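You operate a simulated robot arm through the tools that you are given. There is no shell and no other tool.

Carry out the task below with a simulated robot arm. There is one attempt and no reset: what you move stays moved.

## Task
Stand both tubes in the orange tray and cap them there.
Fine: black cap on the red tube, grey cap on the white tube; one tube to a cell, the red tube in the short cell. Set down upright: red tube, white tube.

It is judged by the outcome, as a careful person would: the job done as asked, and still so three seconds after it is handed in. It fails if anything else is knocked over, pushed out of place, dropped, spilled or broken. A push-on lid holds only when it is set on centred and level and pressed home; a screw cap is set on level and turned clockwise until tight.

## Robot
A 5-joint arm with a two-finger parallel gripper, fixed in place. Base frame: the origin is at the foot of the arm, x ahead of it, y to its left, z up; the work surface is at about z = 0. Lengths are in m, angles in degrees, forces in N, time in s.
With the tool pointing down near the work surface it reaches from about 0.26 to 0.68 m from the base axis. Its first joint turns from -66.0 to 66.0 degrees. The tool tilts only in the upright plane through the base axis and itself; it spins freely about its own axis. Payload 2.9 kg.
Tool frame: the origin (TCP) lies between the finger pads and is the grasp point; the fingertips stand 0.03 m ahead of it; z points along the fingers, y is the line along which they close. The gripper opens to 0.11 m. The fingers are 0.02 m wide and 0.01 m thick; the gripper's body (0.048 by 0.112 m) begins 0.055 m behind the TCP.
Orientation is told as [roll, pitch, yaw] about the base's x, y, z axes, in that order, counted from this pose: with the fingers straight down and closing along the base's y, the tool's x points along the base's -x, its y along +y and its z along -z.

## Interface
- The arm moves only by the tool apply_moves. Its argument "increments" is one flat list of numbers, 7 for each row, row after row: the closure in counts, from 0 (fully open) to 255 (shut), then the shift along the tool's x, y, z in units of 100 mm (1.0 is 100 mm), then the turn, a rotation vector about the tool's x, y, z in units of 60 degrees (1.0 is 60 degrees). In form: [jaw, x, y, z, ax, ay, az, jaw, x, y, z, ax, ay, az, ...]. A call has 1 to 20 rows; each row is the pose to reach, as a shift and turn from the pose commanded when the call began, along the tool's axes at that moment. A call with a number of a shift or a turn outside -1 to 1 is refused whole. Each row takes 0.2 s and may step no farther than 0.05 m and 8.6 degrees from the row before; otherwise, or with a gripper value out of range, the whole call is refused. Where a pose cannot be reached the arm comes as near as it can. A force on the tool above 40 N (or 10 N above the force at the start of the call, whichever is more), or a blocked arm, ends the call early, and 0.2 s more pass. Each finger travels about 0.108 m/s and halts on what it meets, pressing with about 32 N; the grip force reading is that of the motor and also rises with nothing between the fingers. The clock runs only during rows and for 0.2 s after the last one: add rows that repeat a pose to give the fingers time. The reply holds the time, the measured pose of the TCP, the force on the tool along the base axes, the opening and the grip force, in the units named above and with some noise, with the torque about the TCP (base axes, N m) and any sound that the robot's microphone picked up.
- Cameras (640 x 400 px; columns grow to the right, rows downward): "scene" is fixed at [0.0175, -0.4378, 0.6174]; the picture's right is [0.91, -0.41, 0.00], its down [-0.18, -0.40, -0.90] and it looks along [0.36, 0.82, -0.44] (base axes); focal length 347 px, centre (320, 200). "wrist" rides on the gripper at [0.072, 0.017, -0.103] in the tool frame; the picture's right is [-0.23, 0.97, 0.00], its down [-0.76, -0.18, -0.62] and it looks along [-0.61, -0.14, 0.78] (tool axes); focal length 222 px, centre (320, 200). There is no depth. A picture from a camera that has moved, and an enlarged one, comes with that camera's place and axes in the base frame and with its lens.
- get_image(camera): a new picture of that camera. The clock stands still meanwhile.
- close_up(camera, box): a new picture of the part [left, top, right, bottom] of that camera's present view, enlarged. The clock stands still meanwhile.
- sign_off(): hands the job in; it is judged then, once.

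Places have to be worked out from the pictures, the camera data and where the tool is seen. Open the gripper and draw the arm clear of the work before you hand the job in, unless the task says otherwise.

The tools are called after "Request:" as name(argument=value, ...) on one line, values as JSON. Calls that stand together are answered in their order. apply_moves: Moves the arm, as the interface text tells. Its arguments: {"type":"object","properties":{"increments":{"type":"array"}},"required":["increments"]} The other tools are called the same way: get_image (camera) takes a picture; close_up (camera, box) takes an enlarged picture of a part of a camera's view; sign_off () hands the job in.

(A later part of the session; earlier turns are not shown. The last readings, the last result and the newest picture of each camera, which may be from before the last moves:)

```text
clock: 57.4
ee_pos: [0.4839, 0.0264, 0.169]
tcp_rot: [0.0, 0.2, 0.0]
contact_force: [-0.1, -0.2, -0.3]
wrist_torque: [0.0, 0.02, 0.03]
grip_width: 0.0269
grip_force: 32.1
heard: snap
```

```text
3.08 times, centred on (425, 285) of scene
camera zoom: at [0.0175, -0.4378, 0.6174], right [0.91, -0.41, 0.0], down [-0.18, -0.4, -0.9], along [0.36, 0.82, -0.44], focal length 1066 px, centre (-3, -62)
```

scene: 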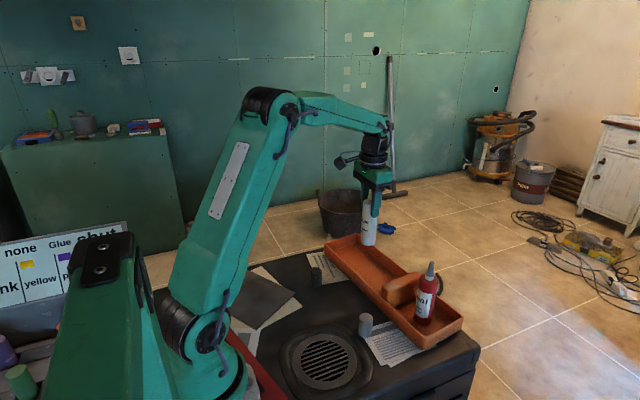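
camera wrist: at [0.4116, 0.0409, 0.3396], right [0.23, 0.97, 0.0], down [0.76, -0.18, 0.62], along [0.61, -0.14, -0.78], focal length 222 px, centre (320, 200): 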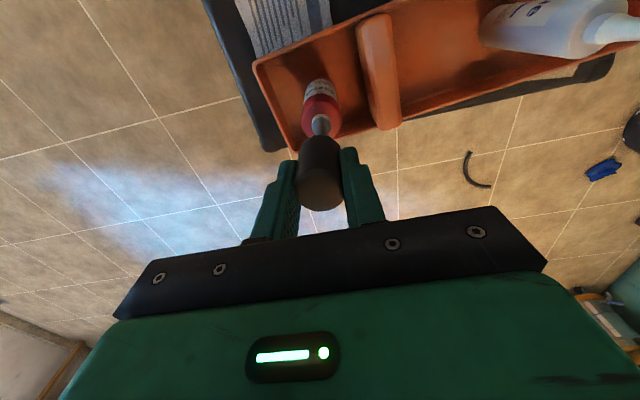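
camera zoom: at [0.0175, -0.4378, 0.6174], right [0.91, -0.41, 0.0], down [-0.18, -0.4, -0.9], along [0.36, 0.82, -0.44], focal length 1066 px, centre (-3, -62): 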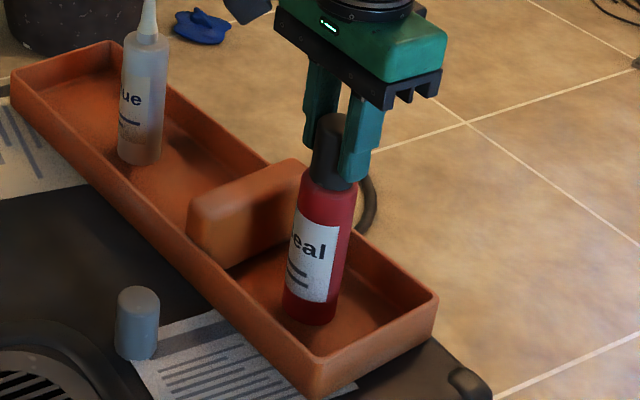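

The tube seems to move with the cap now, but it's unclear what the second snap was. I test by lifting only 3 mm: if the cap holds, the tube's weight (about 2 N) will show on the sensor.

Request:
apply_moves(increments=[205, 0, 0, -0.01, 0, 0, 0, 205, 0, 0, -0.02, 0, 0, 0, 205, 0, 0, -0.03, 0, 0, 0, 205, 0, 0, -0.03, 0, 0, 0])

Request:
close_up(camera="scene", box=[405, 240, 465, 285])

Request:
close_up(camera="wrist", box=[280, 90, 360, 170])

```text
clock: 58.4
ee_pos: [0.4848, 0.0264, 0.1749]
tcp_rot: [0.0, 0.0, 0.0]
contact_force: [0.0, 0.4, -0.3]
wrist_torque: [-0.01, -0.01, -0.03]
grip_width: 0.027
grip_force: 32.1
```

```text
8.89 times, centred on (435, 262) of scene
camera zoom: at [0.0175, -0.4378, 0.6174], right [0.91, -0.41, 0.0], down [-0.18, -0.4, -0.9], along [0.36, 0.82, -0.44], focal length 3081 px, centre (-702, -356)
```

zoom: 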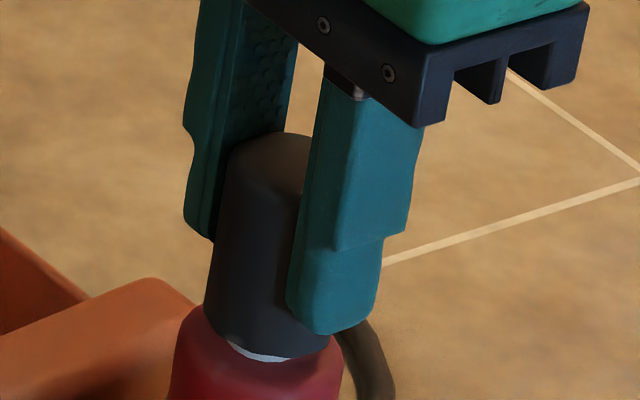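

```text
5.00 times, centred on (320, 130) of wrist
camera zoom: at [0.4119, 0.0435, 0.2796], right [0.23, 0.97, 0.0], down [0.76, -0.18, 0.62], along [0.61, -0.14, -0.78], focal length 1111 px, centre (320, 550)
```

zoom: 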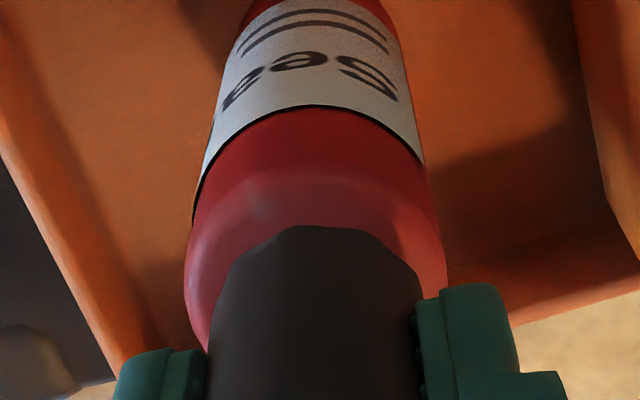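

The cap lifted off again: the second snap was my easing up pulling it free. I'll re-press it and open the jaws while still pressing. First I correct about 0.6 mm in x and lower 3 mm.

Request:
apply_moves(increments=[205, 0.006, 0.001, 0, 0, 0, 0, 205, 0.006, 0.001, 0.01, 0, 0, 0, 205, 0.006, 0.001, 0.02, 0, 0, 0, 205, 0.006, 0.001, 0.03, 0, 0, 0, 205, 0.006, 0.001, 0.03, 0, 0, 0])

Request:
close_up(camera="scene", box=[405, 240, 465, 285])

Request:
close_up(camera="wrist", box=[280, 90, 360, 170])

```text
clock: 59.6
ee_pos: [0.4845, 0.0263, 0.172]
tcp_rot: [0.0, -0.1, 0.1]
contact_force: [0.0, 0.3, 0.0]
wrist_torque: [-0.01, -0.03, -0.04]
grip_width: 0.0269
grip_force: 31.5
```

```text
8.89 times, centred on (435, 262) of scene
camera zoom: at [0.0175, -0.4378, 0.6174], right [0.91, -0.41, 0.0], down [-0.18, -0.4, -0.9], along [0.36, 0.82, -0.44], focal length 3081 px, centre (-702, -356)
```

zoom: 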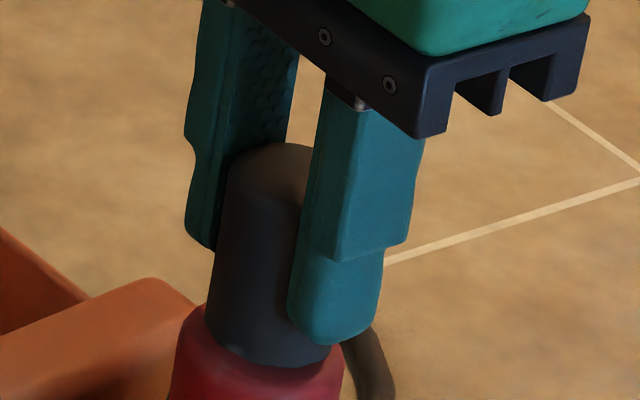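

```text
5.00 times, centred on (320, 130) of wrist
camera zoom: at [0.412, 0.0428, 0.277], right [0.23, 0.97, 0.0], down [0.76, -0.18, 0.62], along [0.61, -0.14, -0.78], focal length 1111 px, centre (320, 550)
```

zoom: 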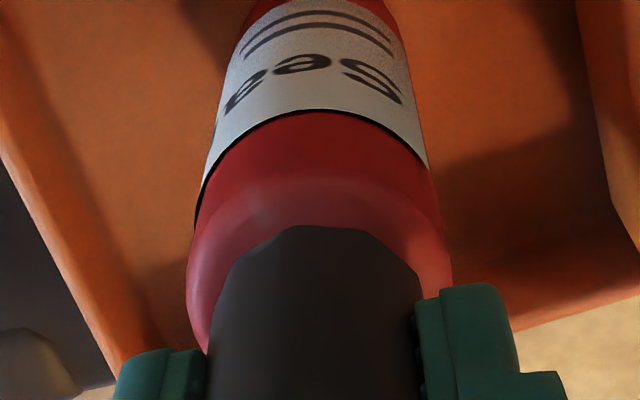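

The residual is about (−0.4, +0.7) mm. I correct and lower 1.5 mm, then make 1 mm pressing steps.

Request:
apply_moves(increments=[205, 0.004, 0.007, 0, 0, 0, 0, 205, 0.004, 0.007, 0.008, 0, 0, 0, 205, 0.004, 0.007, 0.015, 0, 0, 0, 205, 0.004, 0.007, 0.015, 0, 0, 0])

Request:
apply_moves(increments=[205, 0, 0, 0.01, 0, 0, 0, 205, 0, 0, 0.01, 0, 0, 0])

```text
clock: 60.6
ee_pos: [0.4843, 0.0262, 0.1708]
tcp_rot: [0.0, -0.1, -0.1]
contact_force: [-0.9, 1.2, -0.3]
wrist_torque: [0.0, 0.04, 0.01]
grip_width: 0.0269
grip_force: 32.7
```

```text
clock: 61.2
ee_pos: [0.4859, 0.0269, 0.1696]
tcp_rot: [0.0, 0.0, 0.1]
contact_force: [1.0, 0.0, 2.2]
wrist_torque: [0.01, 0.01, -0.02]
grip_width: 0.0269
grip_force: 31.9
```

Contact is starting (2 N). I take a quick look at alignment just before pressing home.

Request:
close_up(camera="scene", box=[405, 240, 465, 285])

Request:
close_up(camera="wrist", box=[280, 90, 360, 170])

```text
8.89 times, centred on (435, 262) of scene
camera zoom: at [0.0175, -0.4378, 0.6174], right [0.91, -0.41, 0.0], down [-0.18, -0.4, -0.9], along [0.36, 0.82, -0.44], focal length 3081 px, centre (-702, -356)
```

zoom: 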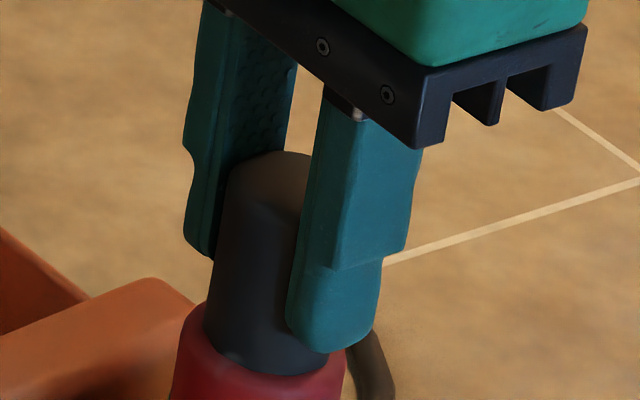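

```text
5.00 times, centred on (320, 130) of wrist
camera zoom: at [0.4127, 0.0436, 0.2736], right [0.23, 0.97, 0.0], down [0.76, -0.18, 0.62], along [0.61, -0.14, -0.78], focal length 1111 px, centre (320, 550)
```

zoom: 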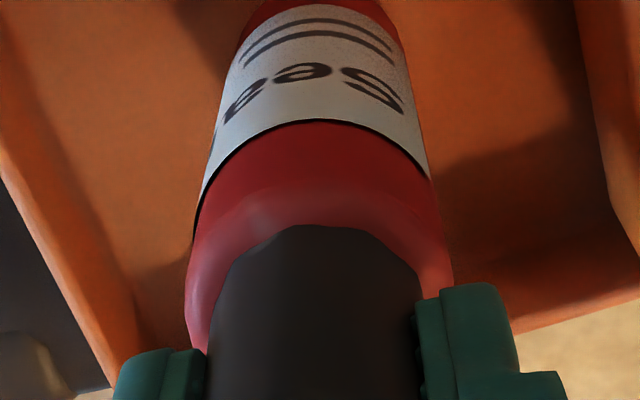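

Alignment is good. I press another 1 mm.

Request:
apply_moves(increments=[205, 0, 0, 0.01, 0, 0, 0, 205, 0, 0, 0.01, 0, 0, 0])

```text
clock: 61.8
ee_pos: [0.4854, 0.0272, 0.1694]
tcp_rot: [0.0, 0.0, 0.1]
contact_force: [1.7, -0.7, 6.3]
wrist_torque: [-0.05, -0.15, 0.0]
grip_width: 0.0269
grip_force: 32.0
```

The force is 6 N and no snap yet. I press another 1 mm.

Request:
apply_moves(increments=[205, 0, 0, 0.01, 0, 0, 0, 205, 0, 0, 0.01, 0, 0, 0])

```text
clock: 62.4
ee_pos: [0.4869, 0.0271, 0.1692]
tcp_rot: [0.1, -0.1, 0.0]
contact_force: [1.0, -1.1, 17.6]
wrist_torque: [-0.05, -0.12, -0.02]
grip_width: 0.027
grip_force: 31.8
```

17.6 N, still no snap this time. I press another 1 mm, staying under the limit.

Request:
apply_moves(increments=[205, 0, 0, 0.008, 0, 0, 0, 205, 0, 0, 0.008, 0, 0, 0])

Request:
close_up(camera="scene", box=[405, 240, 465, 285])

Request:
close_up(camera="wrist", box=[280, 90, 360, 170])

```text
clock: 63.0
ee_pos: [0.4856, 0.0266, 0.169]
tcp_rot: [0.0, -0.3, 0.0]
contact_force: [-1.4, -1.4, 31.0]
wrist_torque: [-0.09, 0.01, -0.01]
grip_width: 0.0269
grip_force: 32.0
```

```text
8.89 times, centred on (435, 262) of scene
camera zoom: at [0.0173, -0.4378, 0.6174], right [0.91, -0.41, 0.0], down [-0.18, -0.4, -0.9], along [0.36, 0.82, -0.44], focal length 3081 px, centre (-702, -356)
```

zoom: 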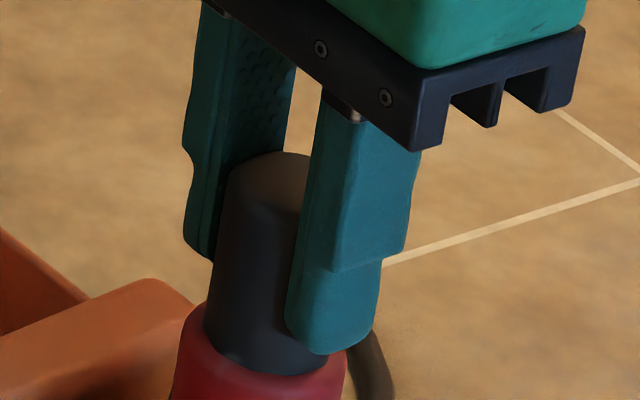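

```text
5.00 times, centred on (320, 130) of wrist
camera zoom: at [0.4125, 0.044, 0.2726], right [0.23, 0.97, 0.0], down [0.76, -0.18, 0.63], along [0.61, -0.14, -0.78], focal length 1111 px, centre (320, 550)
```

zoom: 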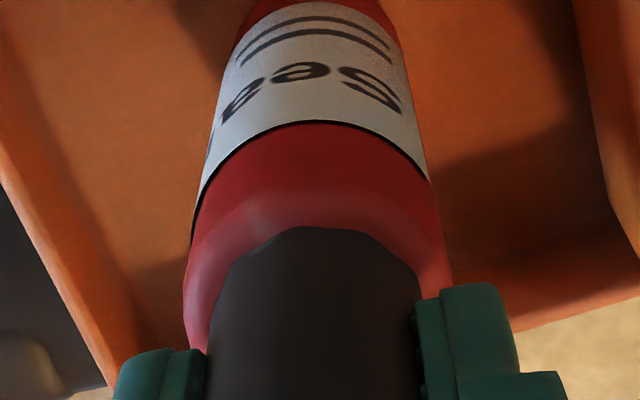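

At 31 N there is still no snap, though the rim is at the shoulder and centring is within about 0.5 mm. The grip may be holding it slightly sideways. I ease to a lighter press and open the jaws, leaving the cap sitting on the neck, then will press it from the top.

Request:
apply_moves(increments=[205, 0, 0, -0.012, 0, 0, 0, 205, 0, 0, -0.012, 0, 0, 0])

```text
clock: 63.6
ee_pos: [0.4856, 0.0269, 0.1684]
tcp_rot: [0.0, -0.2, -0.1]
contact_force: [2.0, -3.0, 24.6]
wrist_torque: [-0.14, -0.21, -0.03]
grip_width: 0.0268
grip_force: 32.3
```

Request:
apply_moves(increments=[205, 0, 0, -0.008, 0, 0, 0, 205, 0, 0, -0.008, 0, 0, 0])

```text
clock: 64.2
ee_pos: [0.4844, 0.0269, 0.1683]
tcp_rot: [0.0, -0.1, 0.0]
contact_force: [2.6, -0.4, 19.2]
wrist_torque: [-0.06, -0.24, -0.02]
grip_width: 0.0271
grip_force: 32.0
```

The force is 19 N. I now open the jaws while still lightly pressing, so the cap is not pulled up.

Request:
apply_moves(increments=[205, 0, 0, -0.004, 0, 0, 0, 180, 0, 0, -0.004, 0, 0, 0, 150, 0, 0, -0.004, 0, 0, 0, 100, 0, 0, -0.004, 0, 0, 0, 60, 0, 0, -0.004, 0, 0, 0, 60, 0, 0, -0.004, 0, 0, 0])

Request:
close_up(camera="scene", box=[390, 230, 470, 300])

Request:
get_image(camera="wrist")

```text
clock: 65.6
ee_pos: [0.483, 0.028, 0.1691]
tcp_rot: [0.0, 0.0, 0.0]
contact_force: [-0.2, 0.4, 0.1]
wrist_torque: [-0.02, -0.04, 0.01]
grip_width: 0.0841
grip_force: 0.0
heard: snap
```

```text
5.71 times, centred on (430, 265) of scene
camera zoom: at [0.0175, -0.4378, 0.6174], right [0.91, -0.41, 0.0], down [-0.18, -0.4, -0.9], along [0.36, 0.82, -0.44], focal length 1980 px, centre (-309, -171)
```

zoom: 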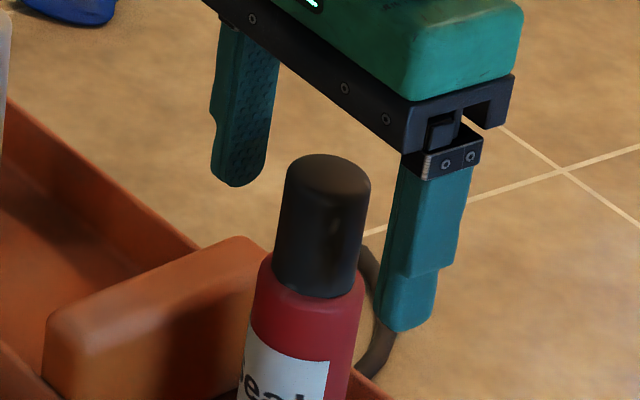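

```text
taken
camera wrist: at [0.4113, 0.0446, 0.273], right [0.23, 0.97, 0.0], down [0.76, -0.18, 0.62], along [0.61, -0.14, -0.78], focal length 222 px, centre (320, 200)
```

wrist: 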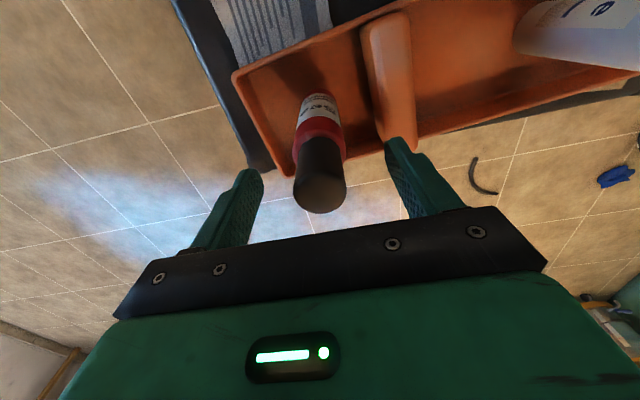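

A snap was heard as the jaws let go, and the cap sits level with its rim at the shoulder. I rise clear, close the empty jaws and check the cap from above before pressing it from the top.

Request:
apply_moves(increments=[60, 0, 0, -0.15, 0, 0, 0, 60, 0, 0, -0.35, 0, 0, 0, 60, 0, 0, -0.6, 0, 0, 0, 150, 0, 0, -0.6, 0, 0, 0, 255, 0, 0, -0.6, 0, 0, 0, 255, 0, 0, -0.6, 0, 0, 0, 255, 0, 0, -0.6, 0, 0, 0])

Request:
close_up(camera="scene", box=[390, 220, 470, 340])

Request:
get_image(camera="wrist")

Request:
close_up(camera="wrist", box=[260, 60, 380, 180])

```text
clock: 67.2
ee_pos: [0.4856, 0.028, 0.2304]
tcp_rot: [0.0, 0.0, 0.0]
contact_force: [-0.3, 0.2, -0.2]
wrist_torque: [-0.03, -0.01, 0.0]
grip_width: 0.0
grip_force: 31.8
```

```text
3.33 times, centred on (430, 280) of scene
camera zoom: at [0.0175, -0.4378, 0.6174], right [0.91, -0.41, 0.0], down [-0.18, -0.4, -0.9], along [0.36, 0.82, -0.44], focal length 1155 px, centre (-47, -67)
```

zoom: 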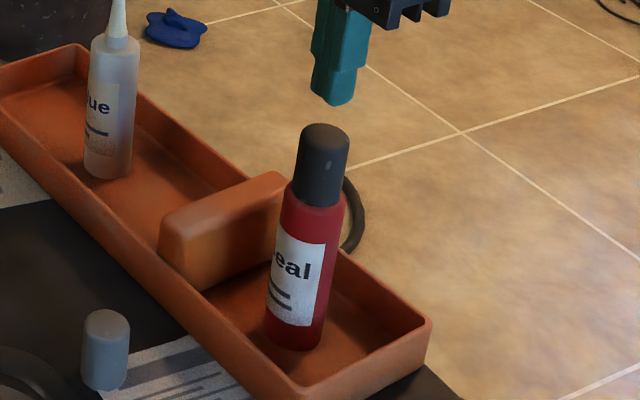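

```text
taken
camera wrist: at [0.4129, 0.0455, 0.3345], right [0.23, 0.97, 0.0], down [0.76, -0.18, 0.62], along [0.61, -0.14, -0.78], focal length 222 px, centre (320, 200)
```

wrist: 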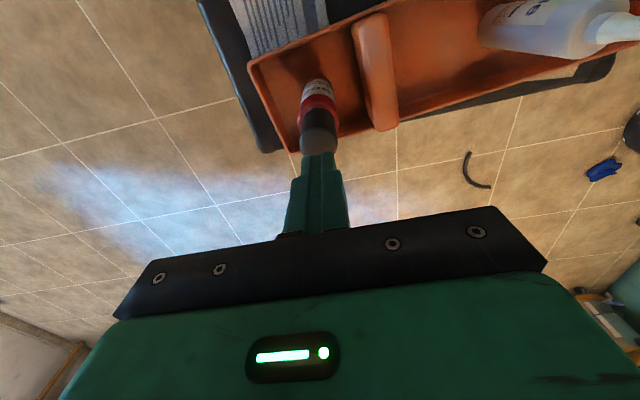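

```text
3.33 times, centred on (320, 120) of wrist
camera zoom: at [0.4129, 0.0455, 0.3345], right [0.23, 0.97, 0.0], down [0.76, -0.18, 0.62], along [0.61, -0.14, -0.78], focal length 740 px, centre (320, 467)
```

zoom: 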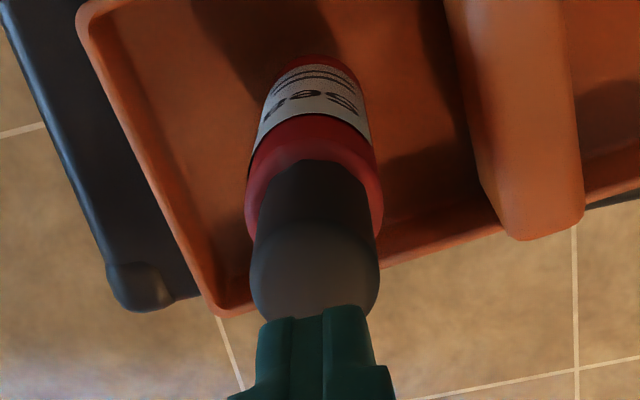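

The wrist view shows the cap concentric with the body. I zoom the scene camera to check its level and centring from the other direction.

Request:
close_up(camera="scene", box=[400, 245, 460, 295])

Request:
close_up(camera="scene", box=[400, 270, 460, 320])

```text
8.00 times, centred on (430, 270) of scene
camera zoom: at [0.0175, -0.4378, 0.6174], right [0.91, -0.41, 0.0], down [-0.18, -0.4, -0.9], along [0.36, 0.82, -0.44], focal length 2773 px, centre (-560, -360)
```

zoom: 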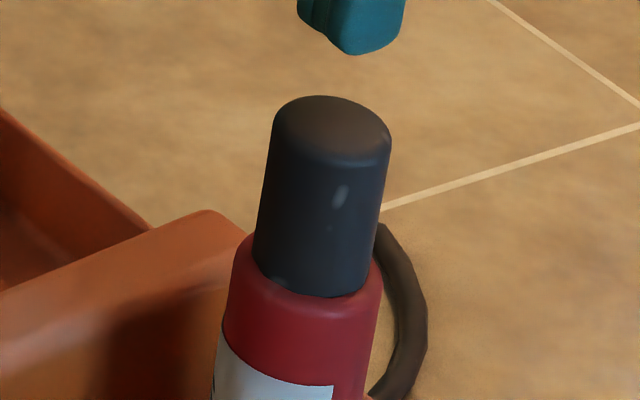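

```text
8.00 times, centred on (430, 295) of scene
camera zoom: at [0.0175, -0.4378, 0.6174], right [0.91, -0.41, 0.0], down [-0.18, -0.4, -0.9], along [0.36, 0.82, -0.44], focal length 2773 px, centre (-560, -560)
```

zoom: 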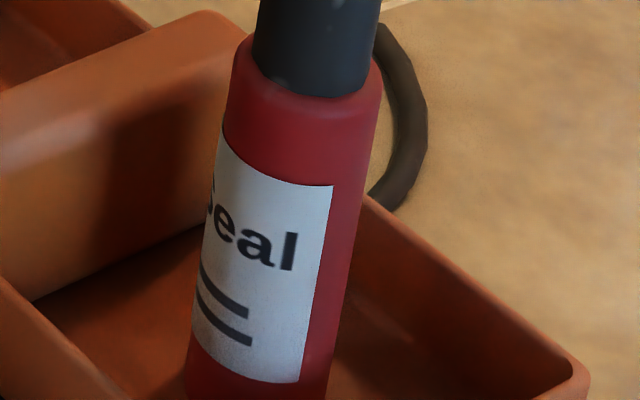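

The cap looks level, though the scene view hints at about 1–1.5 mm off axis. I bring the closed fingertips over the cap's top (y −1.2 mm) and descend to just above it.

Request:
apply_moves(increments=[255, 0, -0.012, 0.08, 0, 0, 0, 255, 0, -0.012, 0.16, 0, 0, 0, 255, 0, -0.012, 0.22, 0, 0, 0, 255, 0, -0.012, 0.24, 0, 0, 0, 255, 0, -0.012, 0.24, 0, 0, 0])

Request:
close_up(camera="scene", box=[400, 235, 460, 285])

Request:
close_up(camera="wrist", box=[260, 70, 380, 190])

```text
clock: 68.4
ee_pos: [0.4863, 0.0251, 0.2052]
tcp_rot: [0.0, 0.0, -0.1]
contact_force: [-0.4, 0.3, -0.9]
wrist_torque: [-0.02, 0.01, 0.0]
grip_width: 0.0
grip_force: 31.7
```

```text
8.00 times, centred on (430, 260) of scene
camera zoom: at [0.0175, -0.4378, 0.6174], right [0.91, -0.41, 0.0], down [-0.18, -0.4, -0.9], along [0.36, 0.82, -0.44], focal length 2773 px, centre (-560, -280)
```

zoom: 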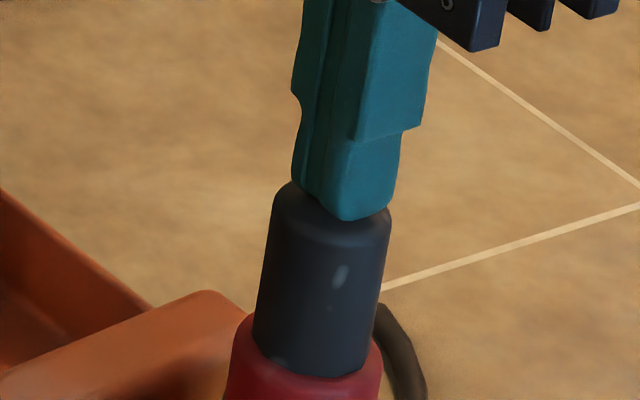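

```text
3.33 times, centred on (320, 130) of wrist
camera zoom: at [0.4126, 0.0423, 0.3094], right [0.23, 0.97, 0.0], down [0.76, -0.18, 0.62], along [0.61, -0.14, -0.78], focal length 740 px, centre (320, 433)
```

zoom: 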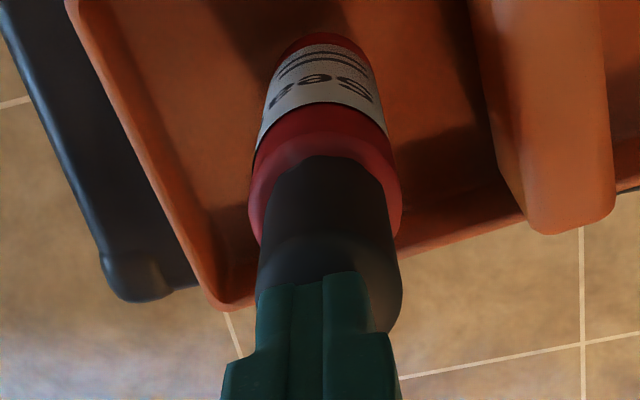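

The fingertips are about 2 mm to one side of the cap's centre. I shift +2 mm in y and press down in 1 mm steps.

Request:
apply_moves(increments=[255, 0, 0.02, 0, 0, 0, 0, 255, 0, 0.02, 0.015, 0, 0, 0, 255, 0, 0.02, 0.015, 0, 0, 0])

Request:
apply_moves(increments=[255, 0, 0, 0.01, 0, 0, 0, 255, 0, 0, 0.01, 0, 0, 0])

```text
clock: 69.2
ee_pos: [0.4851, 0.0278, 0.2048]
tcp_rot: [0.1, -0.1, 0.0]
contact_force: [-0.2, -0.2, 10.4]
wrist_torque: [-0.05, 0.05, 0.02]
grip_width: 0.0
grip_force: 32.0
```

```text
clock: 69.8
ee_pos: [0.4868, 0.0275, 0.2033]
tcp_rot: [0.0, -0.3, -0.1]
contact_force: [0.1, -1.6, 20.2]
wrist_torque: [-0.07, 0.05, 0.01]
grip_width: 0.0001
grip_force: 31.8
```

I'm in contact on the cap top at 20 N with no movement. I press up to about 30 N.

Request:
apply_moves(increments=[255, 0, 0, 0.01, 0, 0, 0, 255, 0, 0, 0.01, 0, 0, 0])

Request:
close_up(camera="scene", box=[400, 245, 460, 295])

Request:
close_up(camera="wrist", box=[260, 70, 380, 190])

```text
clock: 70.4
ee_pos: [0.4862, 0.028, 0.2036]
tcp_rot: [0.0, -0.4, 0.0]
contact_force: [-0.1, -2.0, 31.2]
wrist_torque: [-0.05, 0.14, -0.02]
grip_width: 0.0
grip_force: 32.3
```

```text
8.00 times, centred on (430, 270) of scene
camera zoom: at [0.0173, -0.4378, 0.6174], right [0.91, -0.41, 0.0], down [-0.18, -0.4, -0.9], along [0.36, 0.82, -0.44], focal length 2773 px, centre (-560, -360)
```

zoom: 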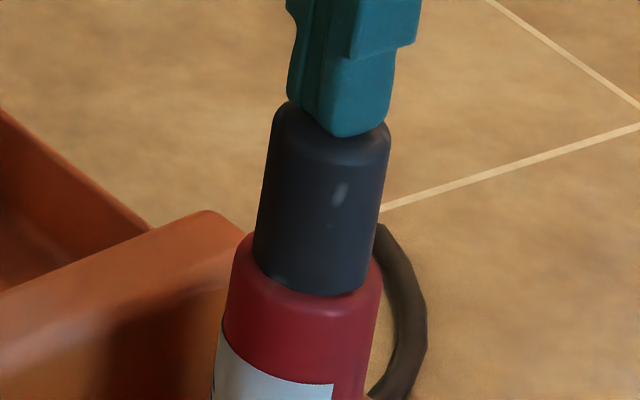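

```text
3.33 times, centred on (320, 130) of wrist
camera zoom: at [0.4127, 0.0452, 0.308], right [0.23, 0.97, 0.0], down [0.76, -0.18, 0.63], along [0.61, -0.14, -0.78], focal length 740 px, centre (320, 433)
```

zoom: 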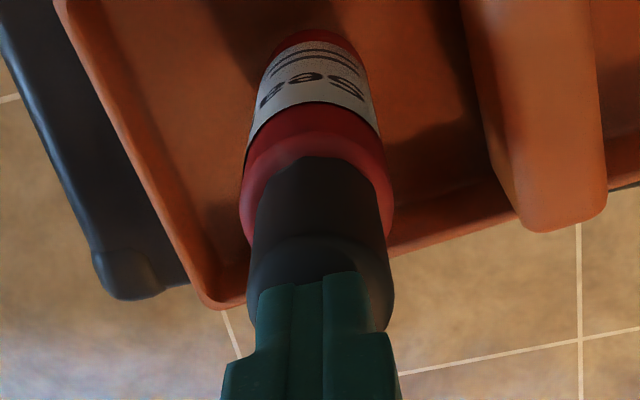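

No snap and no movement at 31 N, so it is either already home or sitting slightly off centre. I lift off, reopen, and will grip the cap for a gentle pull test.

Request:
apply_moves(increments=[255, 0, 0, -0.05, 0, 0, 0, 255, 0, 0, -0.2, 0, 0, 0, 255, 0, 0, -0.35, 0, 0, 0, 120, 0.01, 0.0, -0.35, 0, 0, 0, 60, 0.01, 0.0, -0.35, 0, 0, 0, 60, 0.01, 0.0, -0.35, 0, 0, 0, 60, 0.01, 0.0, -0.35, 0, 0, 0])

Request:
close_up(camera="wrist", box=[240, 70, 400, 190])

Request:
close_up(camera="scene", box=[400, 245, 460, 295])

```text
clock: 72.0
ee_pos: [0.484, 0.0269, 0.2378]
tcp_rot: [0.0, 0.0, 0.0]
contact_force: [-0.5, 0.2, -0.6]
wrist_torque: [-0.02, -0.01, -0.02]
grip_width: 0.0842
grip_force: 0.0
```

```text
3.33 times, centred on (320, 130) of wrist
camera zoom: at [0.4106, 0.0448, 0.3415], right [0.23, 0.97, 0.0], down [0.76, -0.18, 0.62], along [0.61, -0.14, -0.78], focal length 740 px, centre (320, 433)
```

zoom: 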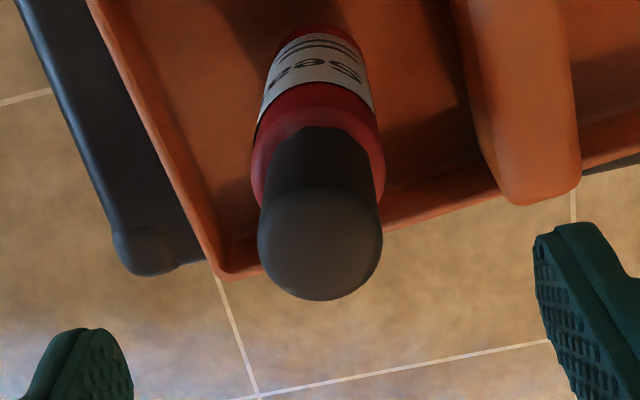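

```text
8.00 times, centred on (430, 270) of scene
camera zoom: at [0.0175, -0.4378, 0.6174], right [0.91, -0.41, 0.0], down [-0.18, -0.4, -0.9], along [0.36, 0.82, -0.44], focal length 2773 px, centre (-560, -360)
```

zoom: 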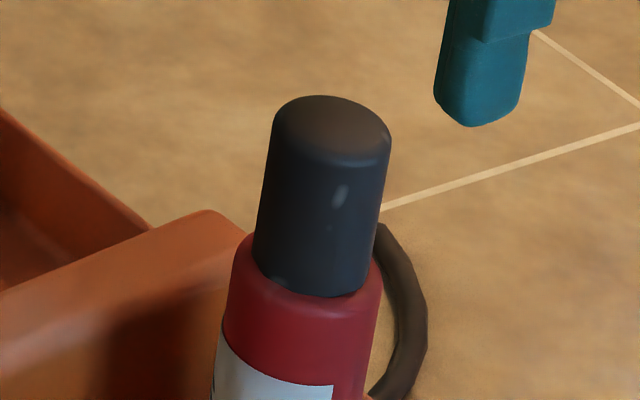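

The wrist view shows the cap within about 0.5 mm laterally, but the scene view suggests an offset along x. I spin 60° above it to get an accurate second wrist view.

Request:
apply_moves(increments=[60, 0, 0, 0, 0, 0, 0.142, 60, 0, 0, 0, 0, 0, 0.285, 60, 0, 0, 0, 0, 0, 0.428, 60, 0, 0, 0, 0, 0, 0.571, 60, 0, 0, 0, 0, 0, 0.714, 60, 0, 0, 0, 0, 0, 0.857, 60, 0, 0, 0, 0, 0, 1.0, 60, 0, 0, 0, 0, 0, 1.0])

Request:
close_up(camera="wrist", box=[260, 70, 380, 190])

```text
clock: 73.8
ee_pos: [0.4831, 0.0274, 0.2379]
tcp_rot: [0.0, 0.1, -60.2]
contact_force: [-0.5, 0.1, -0.1]
wrist_torque: [0.0, 0.0, -0.04]
grip_width: 0.0842
grip_force: 0.1
```

```text
3.33 times, centred on (320, 130) of wrist
camera zoom: at [0.4614, 0.0988, 0.3412], right [0.96, 0.29, 0.0], down [0.23, -0.75, 0.62], along [0.18, -0.6, -0.78], focal length 740 px, centre (320, 433)
```

zoom: 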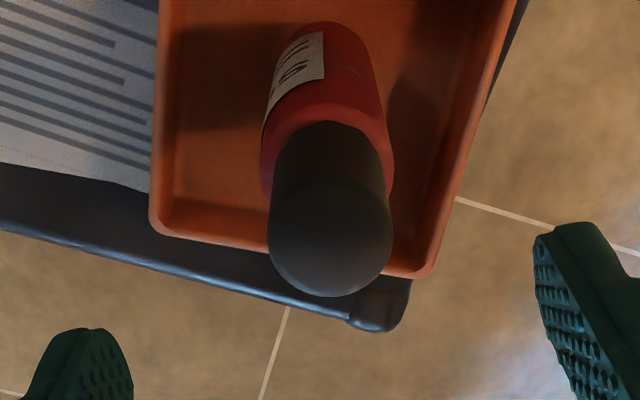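

From the two wrist views the cap axis (0.4855, 0.0272) and the tube axis agree to about 0.6 mm, so it is centred. I align with the cap, descend around it and grip it for a gentle pull test.

Request:
apply_moves(increments=[60, -0.02, 0.021, 0.2, 0, 0, 0, 60, -0.02, 0.021, 0.4, 0, 0, 0, 60, -0.02, 0.021, 0.6, 0, 0, 0, 60, -0.02, 0.021, 0.66, 0, 0, 0, 60, -0.02, 0.021, 0.66, 0, 0, 0])

Request:
close_up(camera="wrist", box=[240, 90, 400, 210])

Request:
close_up(camera="scene", box=[390, 230, 470, 300])

```text
clock: 75.0
ee_pos: [0.4864, 0.0263, 0.1716]
tcp_rot: [-0.1, 0.1, -60.0]
contact_force: [0.0, 0.6, 0.7]
wrist_torque: [-0.01, 0.0, 0.01]
grip_width: 0.0843
grip_force: 0.1
```

```text
3.33 times, centred on (320, 150) of wrist
camera zoom: at [0.4643, 0.0976, 0.2753], right [0.96, 0.29, 0.0], down [0.23, -0.75, 0.62], along [0.18, -0.6, -0.78], focal length 740 px, centre (320, 367)
```

zoom: 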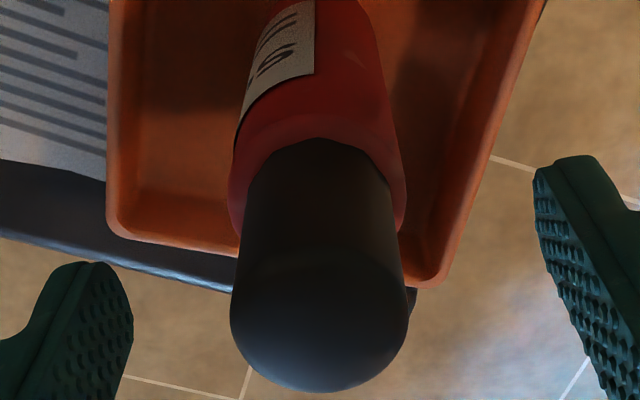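

```text
5.71 times, centred on (430, 265) of scene
camera zoom: at [0.0175, -0.4378, 0.6174], right [0.91, -0.41, 0.0], down [-0.18, -0.4, -0.9], along [0.36, 0.82, -0.44], focal length 1980 px, centre (-309, -171)
```

zoom: 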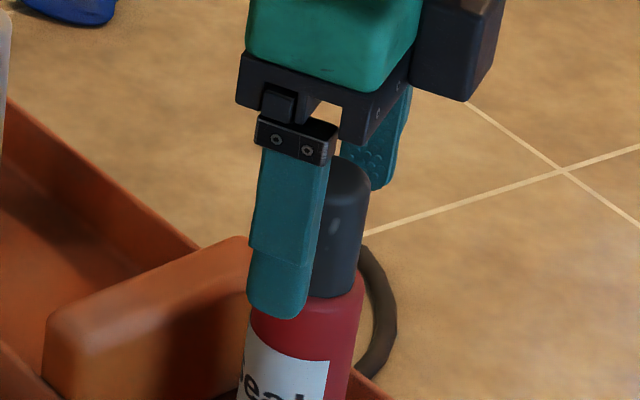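

The cap is centred between the fingers. I close on it and check that nothing shifts.

Request:
apply_moves(increments=[120, 0, 0, 0, 0, 0, 0, 160, 0, 0, 0, 0, 0, 0, 205, 0, 0, 0, 0, 0, 0, 205, 0, 0, 0, 0, 0, 0, 205, 0, 0, 0, 0, 0, 0])

Request:
apply_moves(increments=[205, 0, 0, -0.01, 0, 0, 0, 205, 0, 0, -0.02, 0, 0, 0, 205, 0, 0, -0.02, 0, 0, 0])

```text
clock: 76.2
ee_pos: [0.4862, 0.0271, 0.1711]
tcp_rot: [0.0, 0.0, -60.0]
contact_force: [0.8, 0.8, 0.7]
wrist_torque: [0.01, -0.02, -0.02]
grip_width: 0.0364
grip_force: 32.0
```

```text
clock: 77.0
ee_pos: [0.4871, 0.0266, 0.1726]
tcp_rot: [0.0, 0.0, -60.0]
contact_force: [-0.1, -0.6, -1.5]
wrist_torque: [0.02, 0.04, -0.02]
grip_width: 0.0365
grip_force: 31.6
```

The grip width reads 0.0364, not 0.027, so something is different from before. Before doing anything else I look at what the fingers are holding.

Request:
close_up(camera="wrist", box=[240, 90, 400, 210])

Request:
close_up(camera="scene", box=[390, 230, 470, 300])

```text
3.33 times, centred on (320, 150) of wrist
camera zoom: at [0.4643, 0.0973, 0.2767], right [0.96, 0.29, 0.0], down [0.23, -0.75, 0.62], along [0.18, -0.6, -0.78], focal length 740 px, centre (320, 367)
```

zoom: 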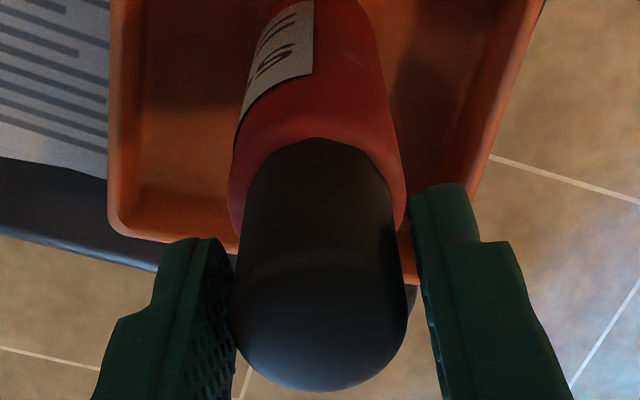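

```text
5.71 times, centred on (430, 265) of scene
camera zoom: at [0.0176, -0.4378, 0.6174], right [0.91, -0.41, 0.0], down [-0.18, -0.4, -0.9], along [0.36, 0.82, -0.44], focal length 1980 px, centre (-309, -171)
```

zoom: 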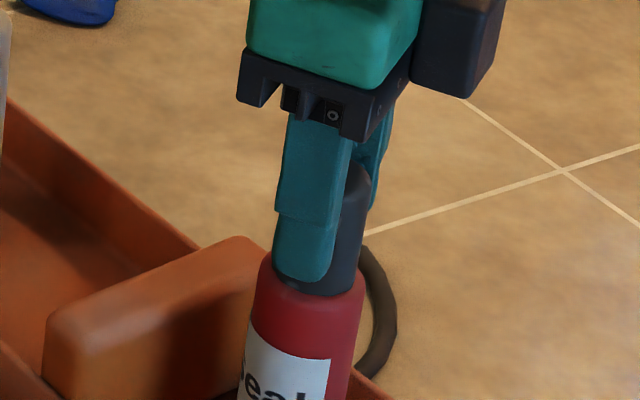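

The fingers hold the cap (its outline isn't perfectly round), and the sensor shows −1.5 N, about the tube's weight. I lift 2 mm more to confirm the tube comes along with the cap.

Request:
apply_moves(increments=[205, 0, 0, -0.01, 0, 0, 0, 205, 0, 0, -0.02, 0, 0, 0, 205, 0, 0, -0.02, 0, 0, 0])

Request:
close_up(camera="scene", box=[390, 230, 470, 300])

Request:
close_up(camera="scene", box=[390, 280, 470, 350])

Request:
close_up(camera="wrist", box=[240, 50, 400, 210])

```text
clock: 77.8
ee_pos: [0.4862, 0.0271, 0.1741]
tcp_rot: [0.0, 0.0, -60.0]
contact_force: [-0.3, 0.1, -2.1]
wrist_torque: [0.04, 0.01, -0.01]
grip_width: 0.0362
grip_force: 32.3
```

```text
5.71 times, centred on (430, 265) of scene
camera zoom: at [0.0176, -0.4378, 0.6174], right [0.91, -0.41, 0.0], down [-0.18, -0.4, -0.9], along [0.36, 0.82, -0.44], focal length 1980 px, centre (-309, -171)
```

zoom: 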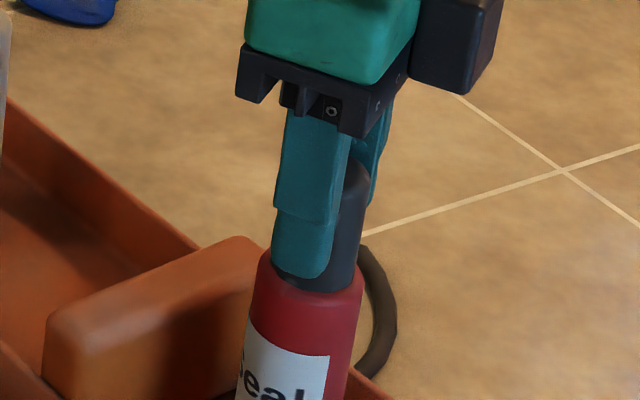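

```text
5.71 times, centred on (430, 315) of scene
camera zoom: at [0.0176, -0.4378, 0.6174], right [0.91, -0.41, 0.0], down [-0.18, -0.4, -0.9], along [0.36, 0.82, -0.44], focal length 1980 px, centre (-309, -457)
```

zoom: 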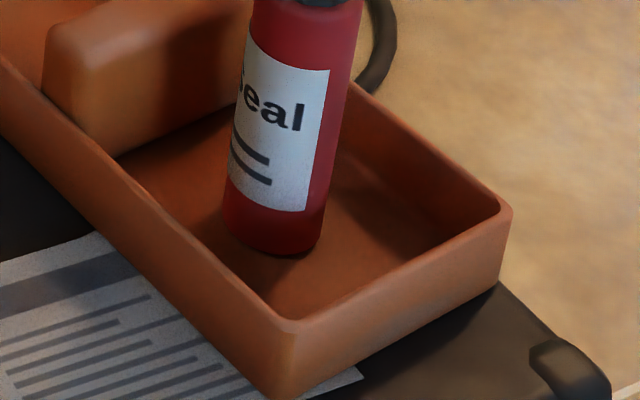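

```text
2.50 times, centred on (320, 130) of wrist
camera zoom: at [0.4639, 0.0979, 0.2781], right [0.96, 0.29, 0.0], down [0.23, -0.75, 0.62], along [0.18, -0.6, -0.78], focal length 555 px, centre (320, 375)
```

zoom: 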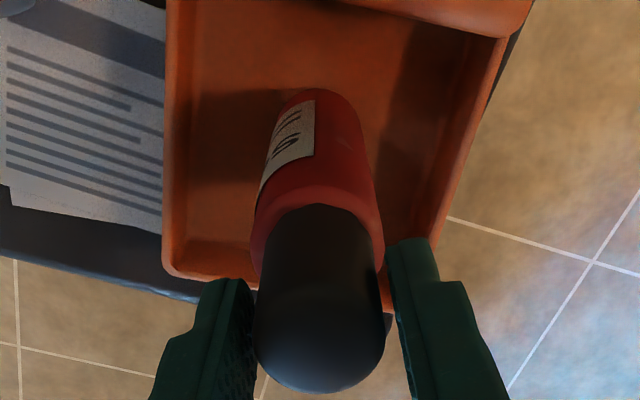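

The tube rises with the cap (−2.1 N, no gap at the shoulder), so the cap really is snapped on. I set the tube back down gently.

Request:
apply_moves(increments=[205, 0, 0, 0.01, 0, 0, 0, 205, 0, 0, 0.02, 0, 0, 0, 205, 0, 0, 0.03, 0, 0, 0, 205, 0, 0, 0.03, 0, 0, 0])

Request:
apply_moves(increments=[205, 0, 0, 0.01, 0, 0, 0, 205, 0, 0, 0.01, 0, 0, 0])

```text
clock: 78.8
ee_pos: [0.4863, 0.0275, 0.1719]
tcp_rot: [0.0, 0.0, -60.0]
contact_force: [-0.7, 0.1, -2.0]
wrist_torque: [-0.02, 0.04, -0.01]
grip_width: 0.0365
grip_force: 31.9
```

```text
clock: 79.4
ee_pos: [0.4858, 0.0272, 0.1717]
tcp_rot: [0.1, 0.0, -60.1]
contact_force: [-2.0, -1.2, 7.7]
wrist_torque: [-0.17, 0.38, -0.08]
grip_width: 0.0359
grip_force: 32.2
```

The tube is down on the floor (+7.7 N). I open the jaws here without lifting.

Request:
apply_moves(increments=[205, 0, 0, -0.002, 0, 0, 0, 170, 0, 0, -0.002, 0, 0, 0, 140, 0, 0, -0.002, 0, 0, 0, 100, 0, 0, -0.002, 0, 0, 0, 60, 0, 0, -0.002, 0, 0, 0, 60, 0, 0, -0.002, 0, 0, 0])

Request:
close_up(camera="scene", box=[390, 230, 470, 300])

Request:
close_up(camera="wrist", box=[240, 50, 400, 210])

```text
clock: 80.8
ee_pos: [0.486, 0.0259, 0.1706]
tcp_rot: [0.0, 0.0, -60.0]
contact_force: [0.7, 0.3, 0.0]
wrist_torque: [0.01, -0.01, -0.02]
grip_width: 0.0843
grip_force: 0.0
```

```text
5.71 times, centred on (430, 265) of scene
camera zoom: at [0.0175, -0.4378, 0.6174], right [0.91, -0.41, 0.0], down [-0.18, -0.4, -0.9], along [0.36, 0.82, -0.44], focal length 1980 px, centre (-309, -171)
```

zoom: 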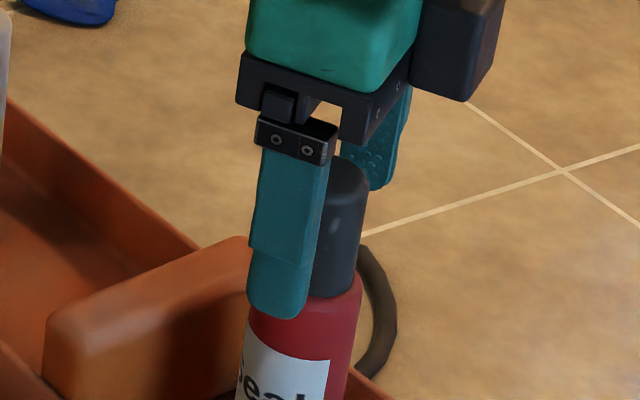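

```text
2.50 times, centred on (320, 130) of wrist
camera zoom: at [0.4644, 0.0978, 0.275], right [0.96, 0.29, 0.0], down [0.23, -0.75, 0.62], along [0.18, -0.6, -0.78], focal length 555 px, centre (320, 375)
```

zoom: 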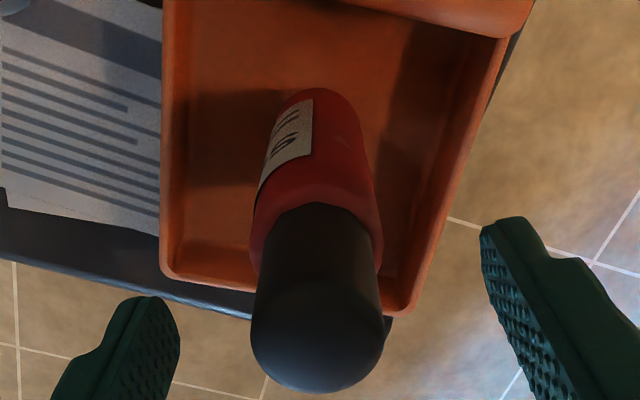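

The capped red tube stands released, with no new snap. I rise clear and head for the grey cap near (0.343, 0.04), spinning back to yaw 0 on the way.

Request:
apply_moves(increments=[60, 0, 0, -0.2, 0, 0, 0, 60, 0, 0, -0.45, 0, 0, 0, 0, 0, 0, -0.75, 0, 0, 0, 0, 0, 0, -0.75, 0, 0, 0])

Request:
apply_moves(increments=[0, 0.06, -0.08, 0, 0, 0, -0.142, 0, 0.12, -0.16, 0, 0, 0, -0.285, 0, 0.18, -0.25, 0, 0, 0, -0.428, 0, 0.24, -0.33, 0, 0, 0, -0.571, 0, 0.3, -0.42, 0, 0, 0, -0.714, 0, 0.36, -0.5, 0, 0, 0, -0.857, 0, 0.414, -0.587, 0, 0, 0, -1.0, 0, 0.414, -0.587, 0, 0, 0, -1.0])

Request:
apply_moves(increments=[0, 0.25, 0.02, 0, 0, 0, 0, 0, 0.5, 0.04, 0.1, 0, 0, 0, 0, 0.715, 0.065, 0.4, 0, 0, 0, 0, 0.715, 0.065, 0.7, 0, 0, 0, 0, 0.715, 0.065, 0.9, 0, 0, 0, 0, 0.715, 0.065, 0.9, 0, 0, 0])

Request:
get_image(camera="wrist")

Request:
get_image(camera="scene")

```text
clock: 81.8
ee_pos: [0.4857, 0.0266, 0.2446]
tcp_rot: [0.0, 0.1, -60.1]
contact_force: [-0.7, 0.6, 0.7]
wrist_torque: [0.01, -0.03, -0.04]
grip_width: 0.1102
grip_force: 0.0
```

```text
clock: 83.6
ee_pos: [0.4135, 0.0331, 0.2461]
tcp_rot: [0.0, 0.1, 0.1]
contact_force: [-0.2, -0.7, -0.1]
wrist_torque: [0.02, -0.02, 0.0]
grip_width: 0.11
grip_force: 0.1
```

```text
clock: 85.0
ee_pos: [0.3436, 0.0406, 0.1557]
tcp_rot: [0.0, 0.0, 0.0]
contact_force: [0.8, -0.2, 0.2]
wrist_torque: [0.03, 0.0, 0.03]
grip_width: 0.1099
grip_force: 0.1
```

```text
taken
camera wrist: at [0.2708, 0.0579, 0.2604], right [0.23, 0.97, 0.0], down [0.76, -0.18, 0.62], along [0.61, -0.14, -0.78], focal length 222 px, centre (320, 200)
```

wrist: 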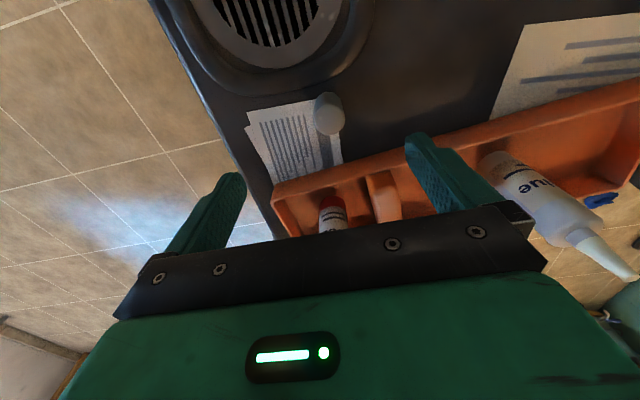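

```text
taken
```

scene: 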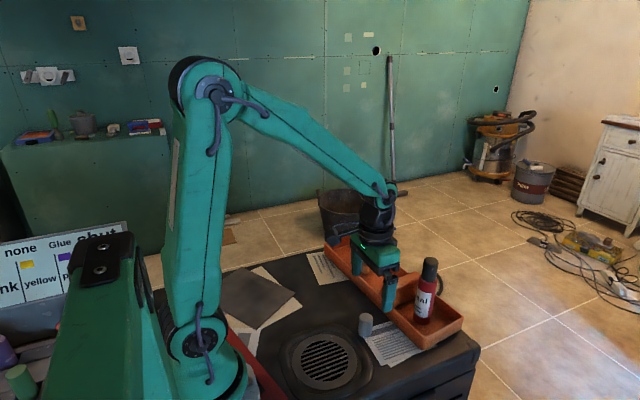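

The grey cap is near the tool axis. I zoom in to measure it.

Request:
close_up(camera="wrist", box=[250, 60, 410, 160])

```text
4.00 times, centred on (330, 110) of wrist
camera zoom: at [0.2708, 0.0579, 0.2604], right [0.23, 0.97, 0.0], down [0.76, -0.18, 0.62], along [0.61, -0.14, -0.78], focal length 888 px, centre (280, 560)
```

zoom: 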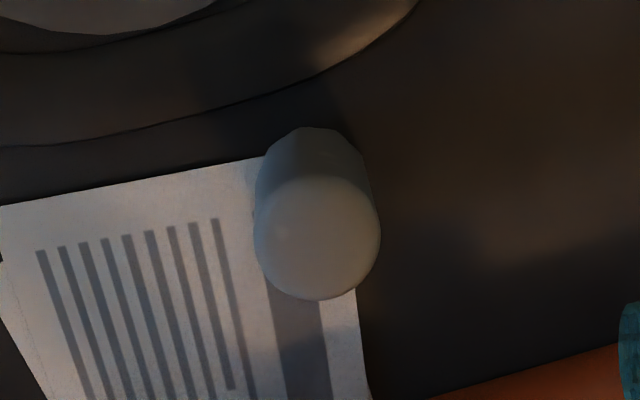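

The grey cap is at about (0.344, 0.050). I align (x −1 mm, y +8.8 mm) and descend 75 mm for a closer check.

Request:
apply_moves(increments=[0, -0.01, 0.088, 0.25, 0, 0, 0, 0, -0.01, 0.088, 0.5, 0, 0, 0, 0, -0.01, 0.088, 0.75, 0, 0, 0, 0, -0.01, 0.088, 0.75, 0, 0, 0])

Request:
close_up(camera="wrist", box=[240, 90, 400, 190])

Request:
close_up(camera="scene", box=[320, 260, 420, 350])

```text
clock: 86.0
ee_pos: [0.3448, 0.0513, 0.0813]
tcp_rot: [0.0, 0.0, 0.0]
contact_force: [-0.1, 0.3, 0.4]
wrist_torque: [0.03, 0.02, 0.0]
grip_width: 0.11
grip_force: 0.0
```

```text
4.00 times, centred on (320, 140) of wrist
camera zoom: at [0.2716, 0.0672, 0.186], right [0.23, 0.97, 0.0], down [0.76, -0.18, 0.62], along [0.61, -0.14, -0.78], focal length 888 px, centre (320, 440)
```

zoom: 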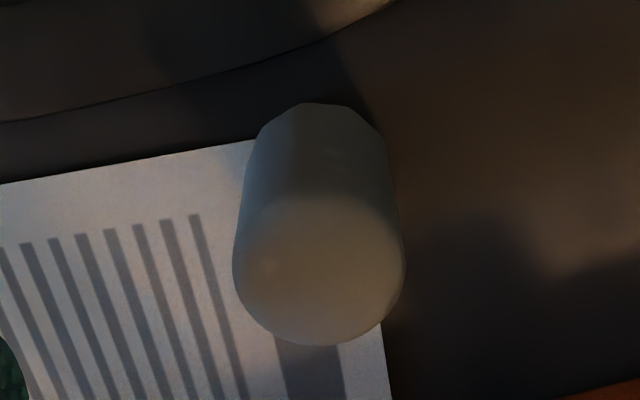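

```text
4.44 times, centred on (370, 305) of scene
camera zoom: at [0.0175, -0.4378, 0.6174], right [0.91, -0.41, 0.0], down [-0.18, -0.4, -0.9], along [0.36, 0.82, -0.44], focal length 1540 px, centre (98, -267)
```

zoom: 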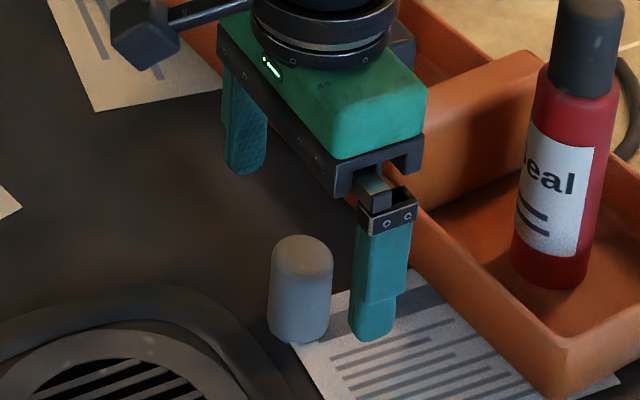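

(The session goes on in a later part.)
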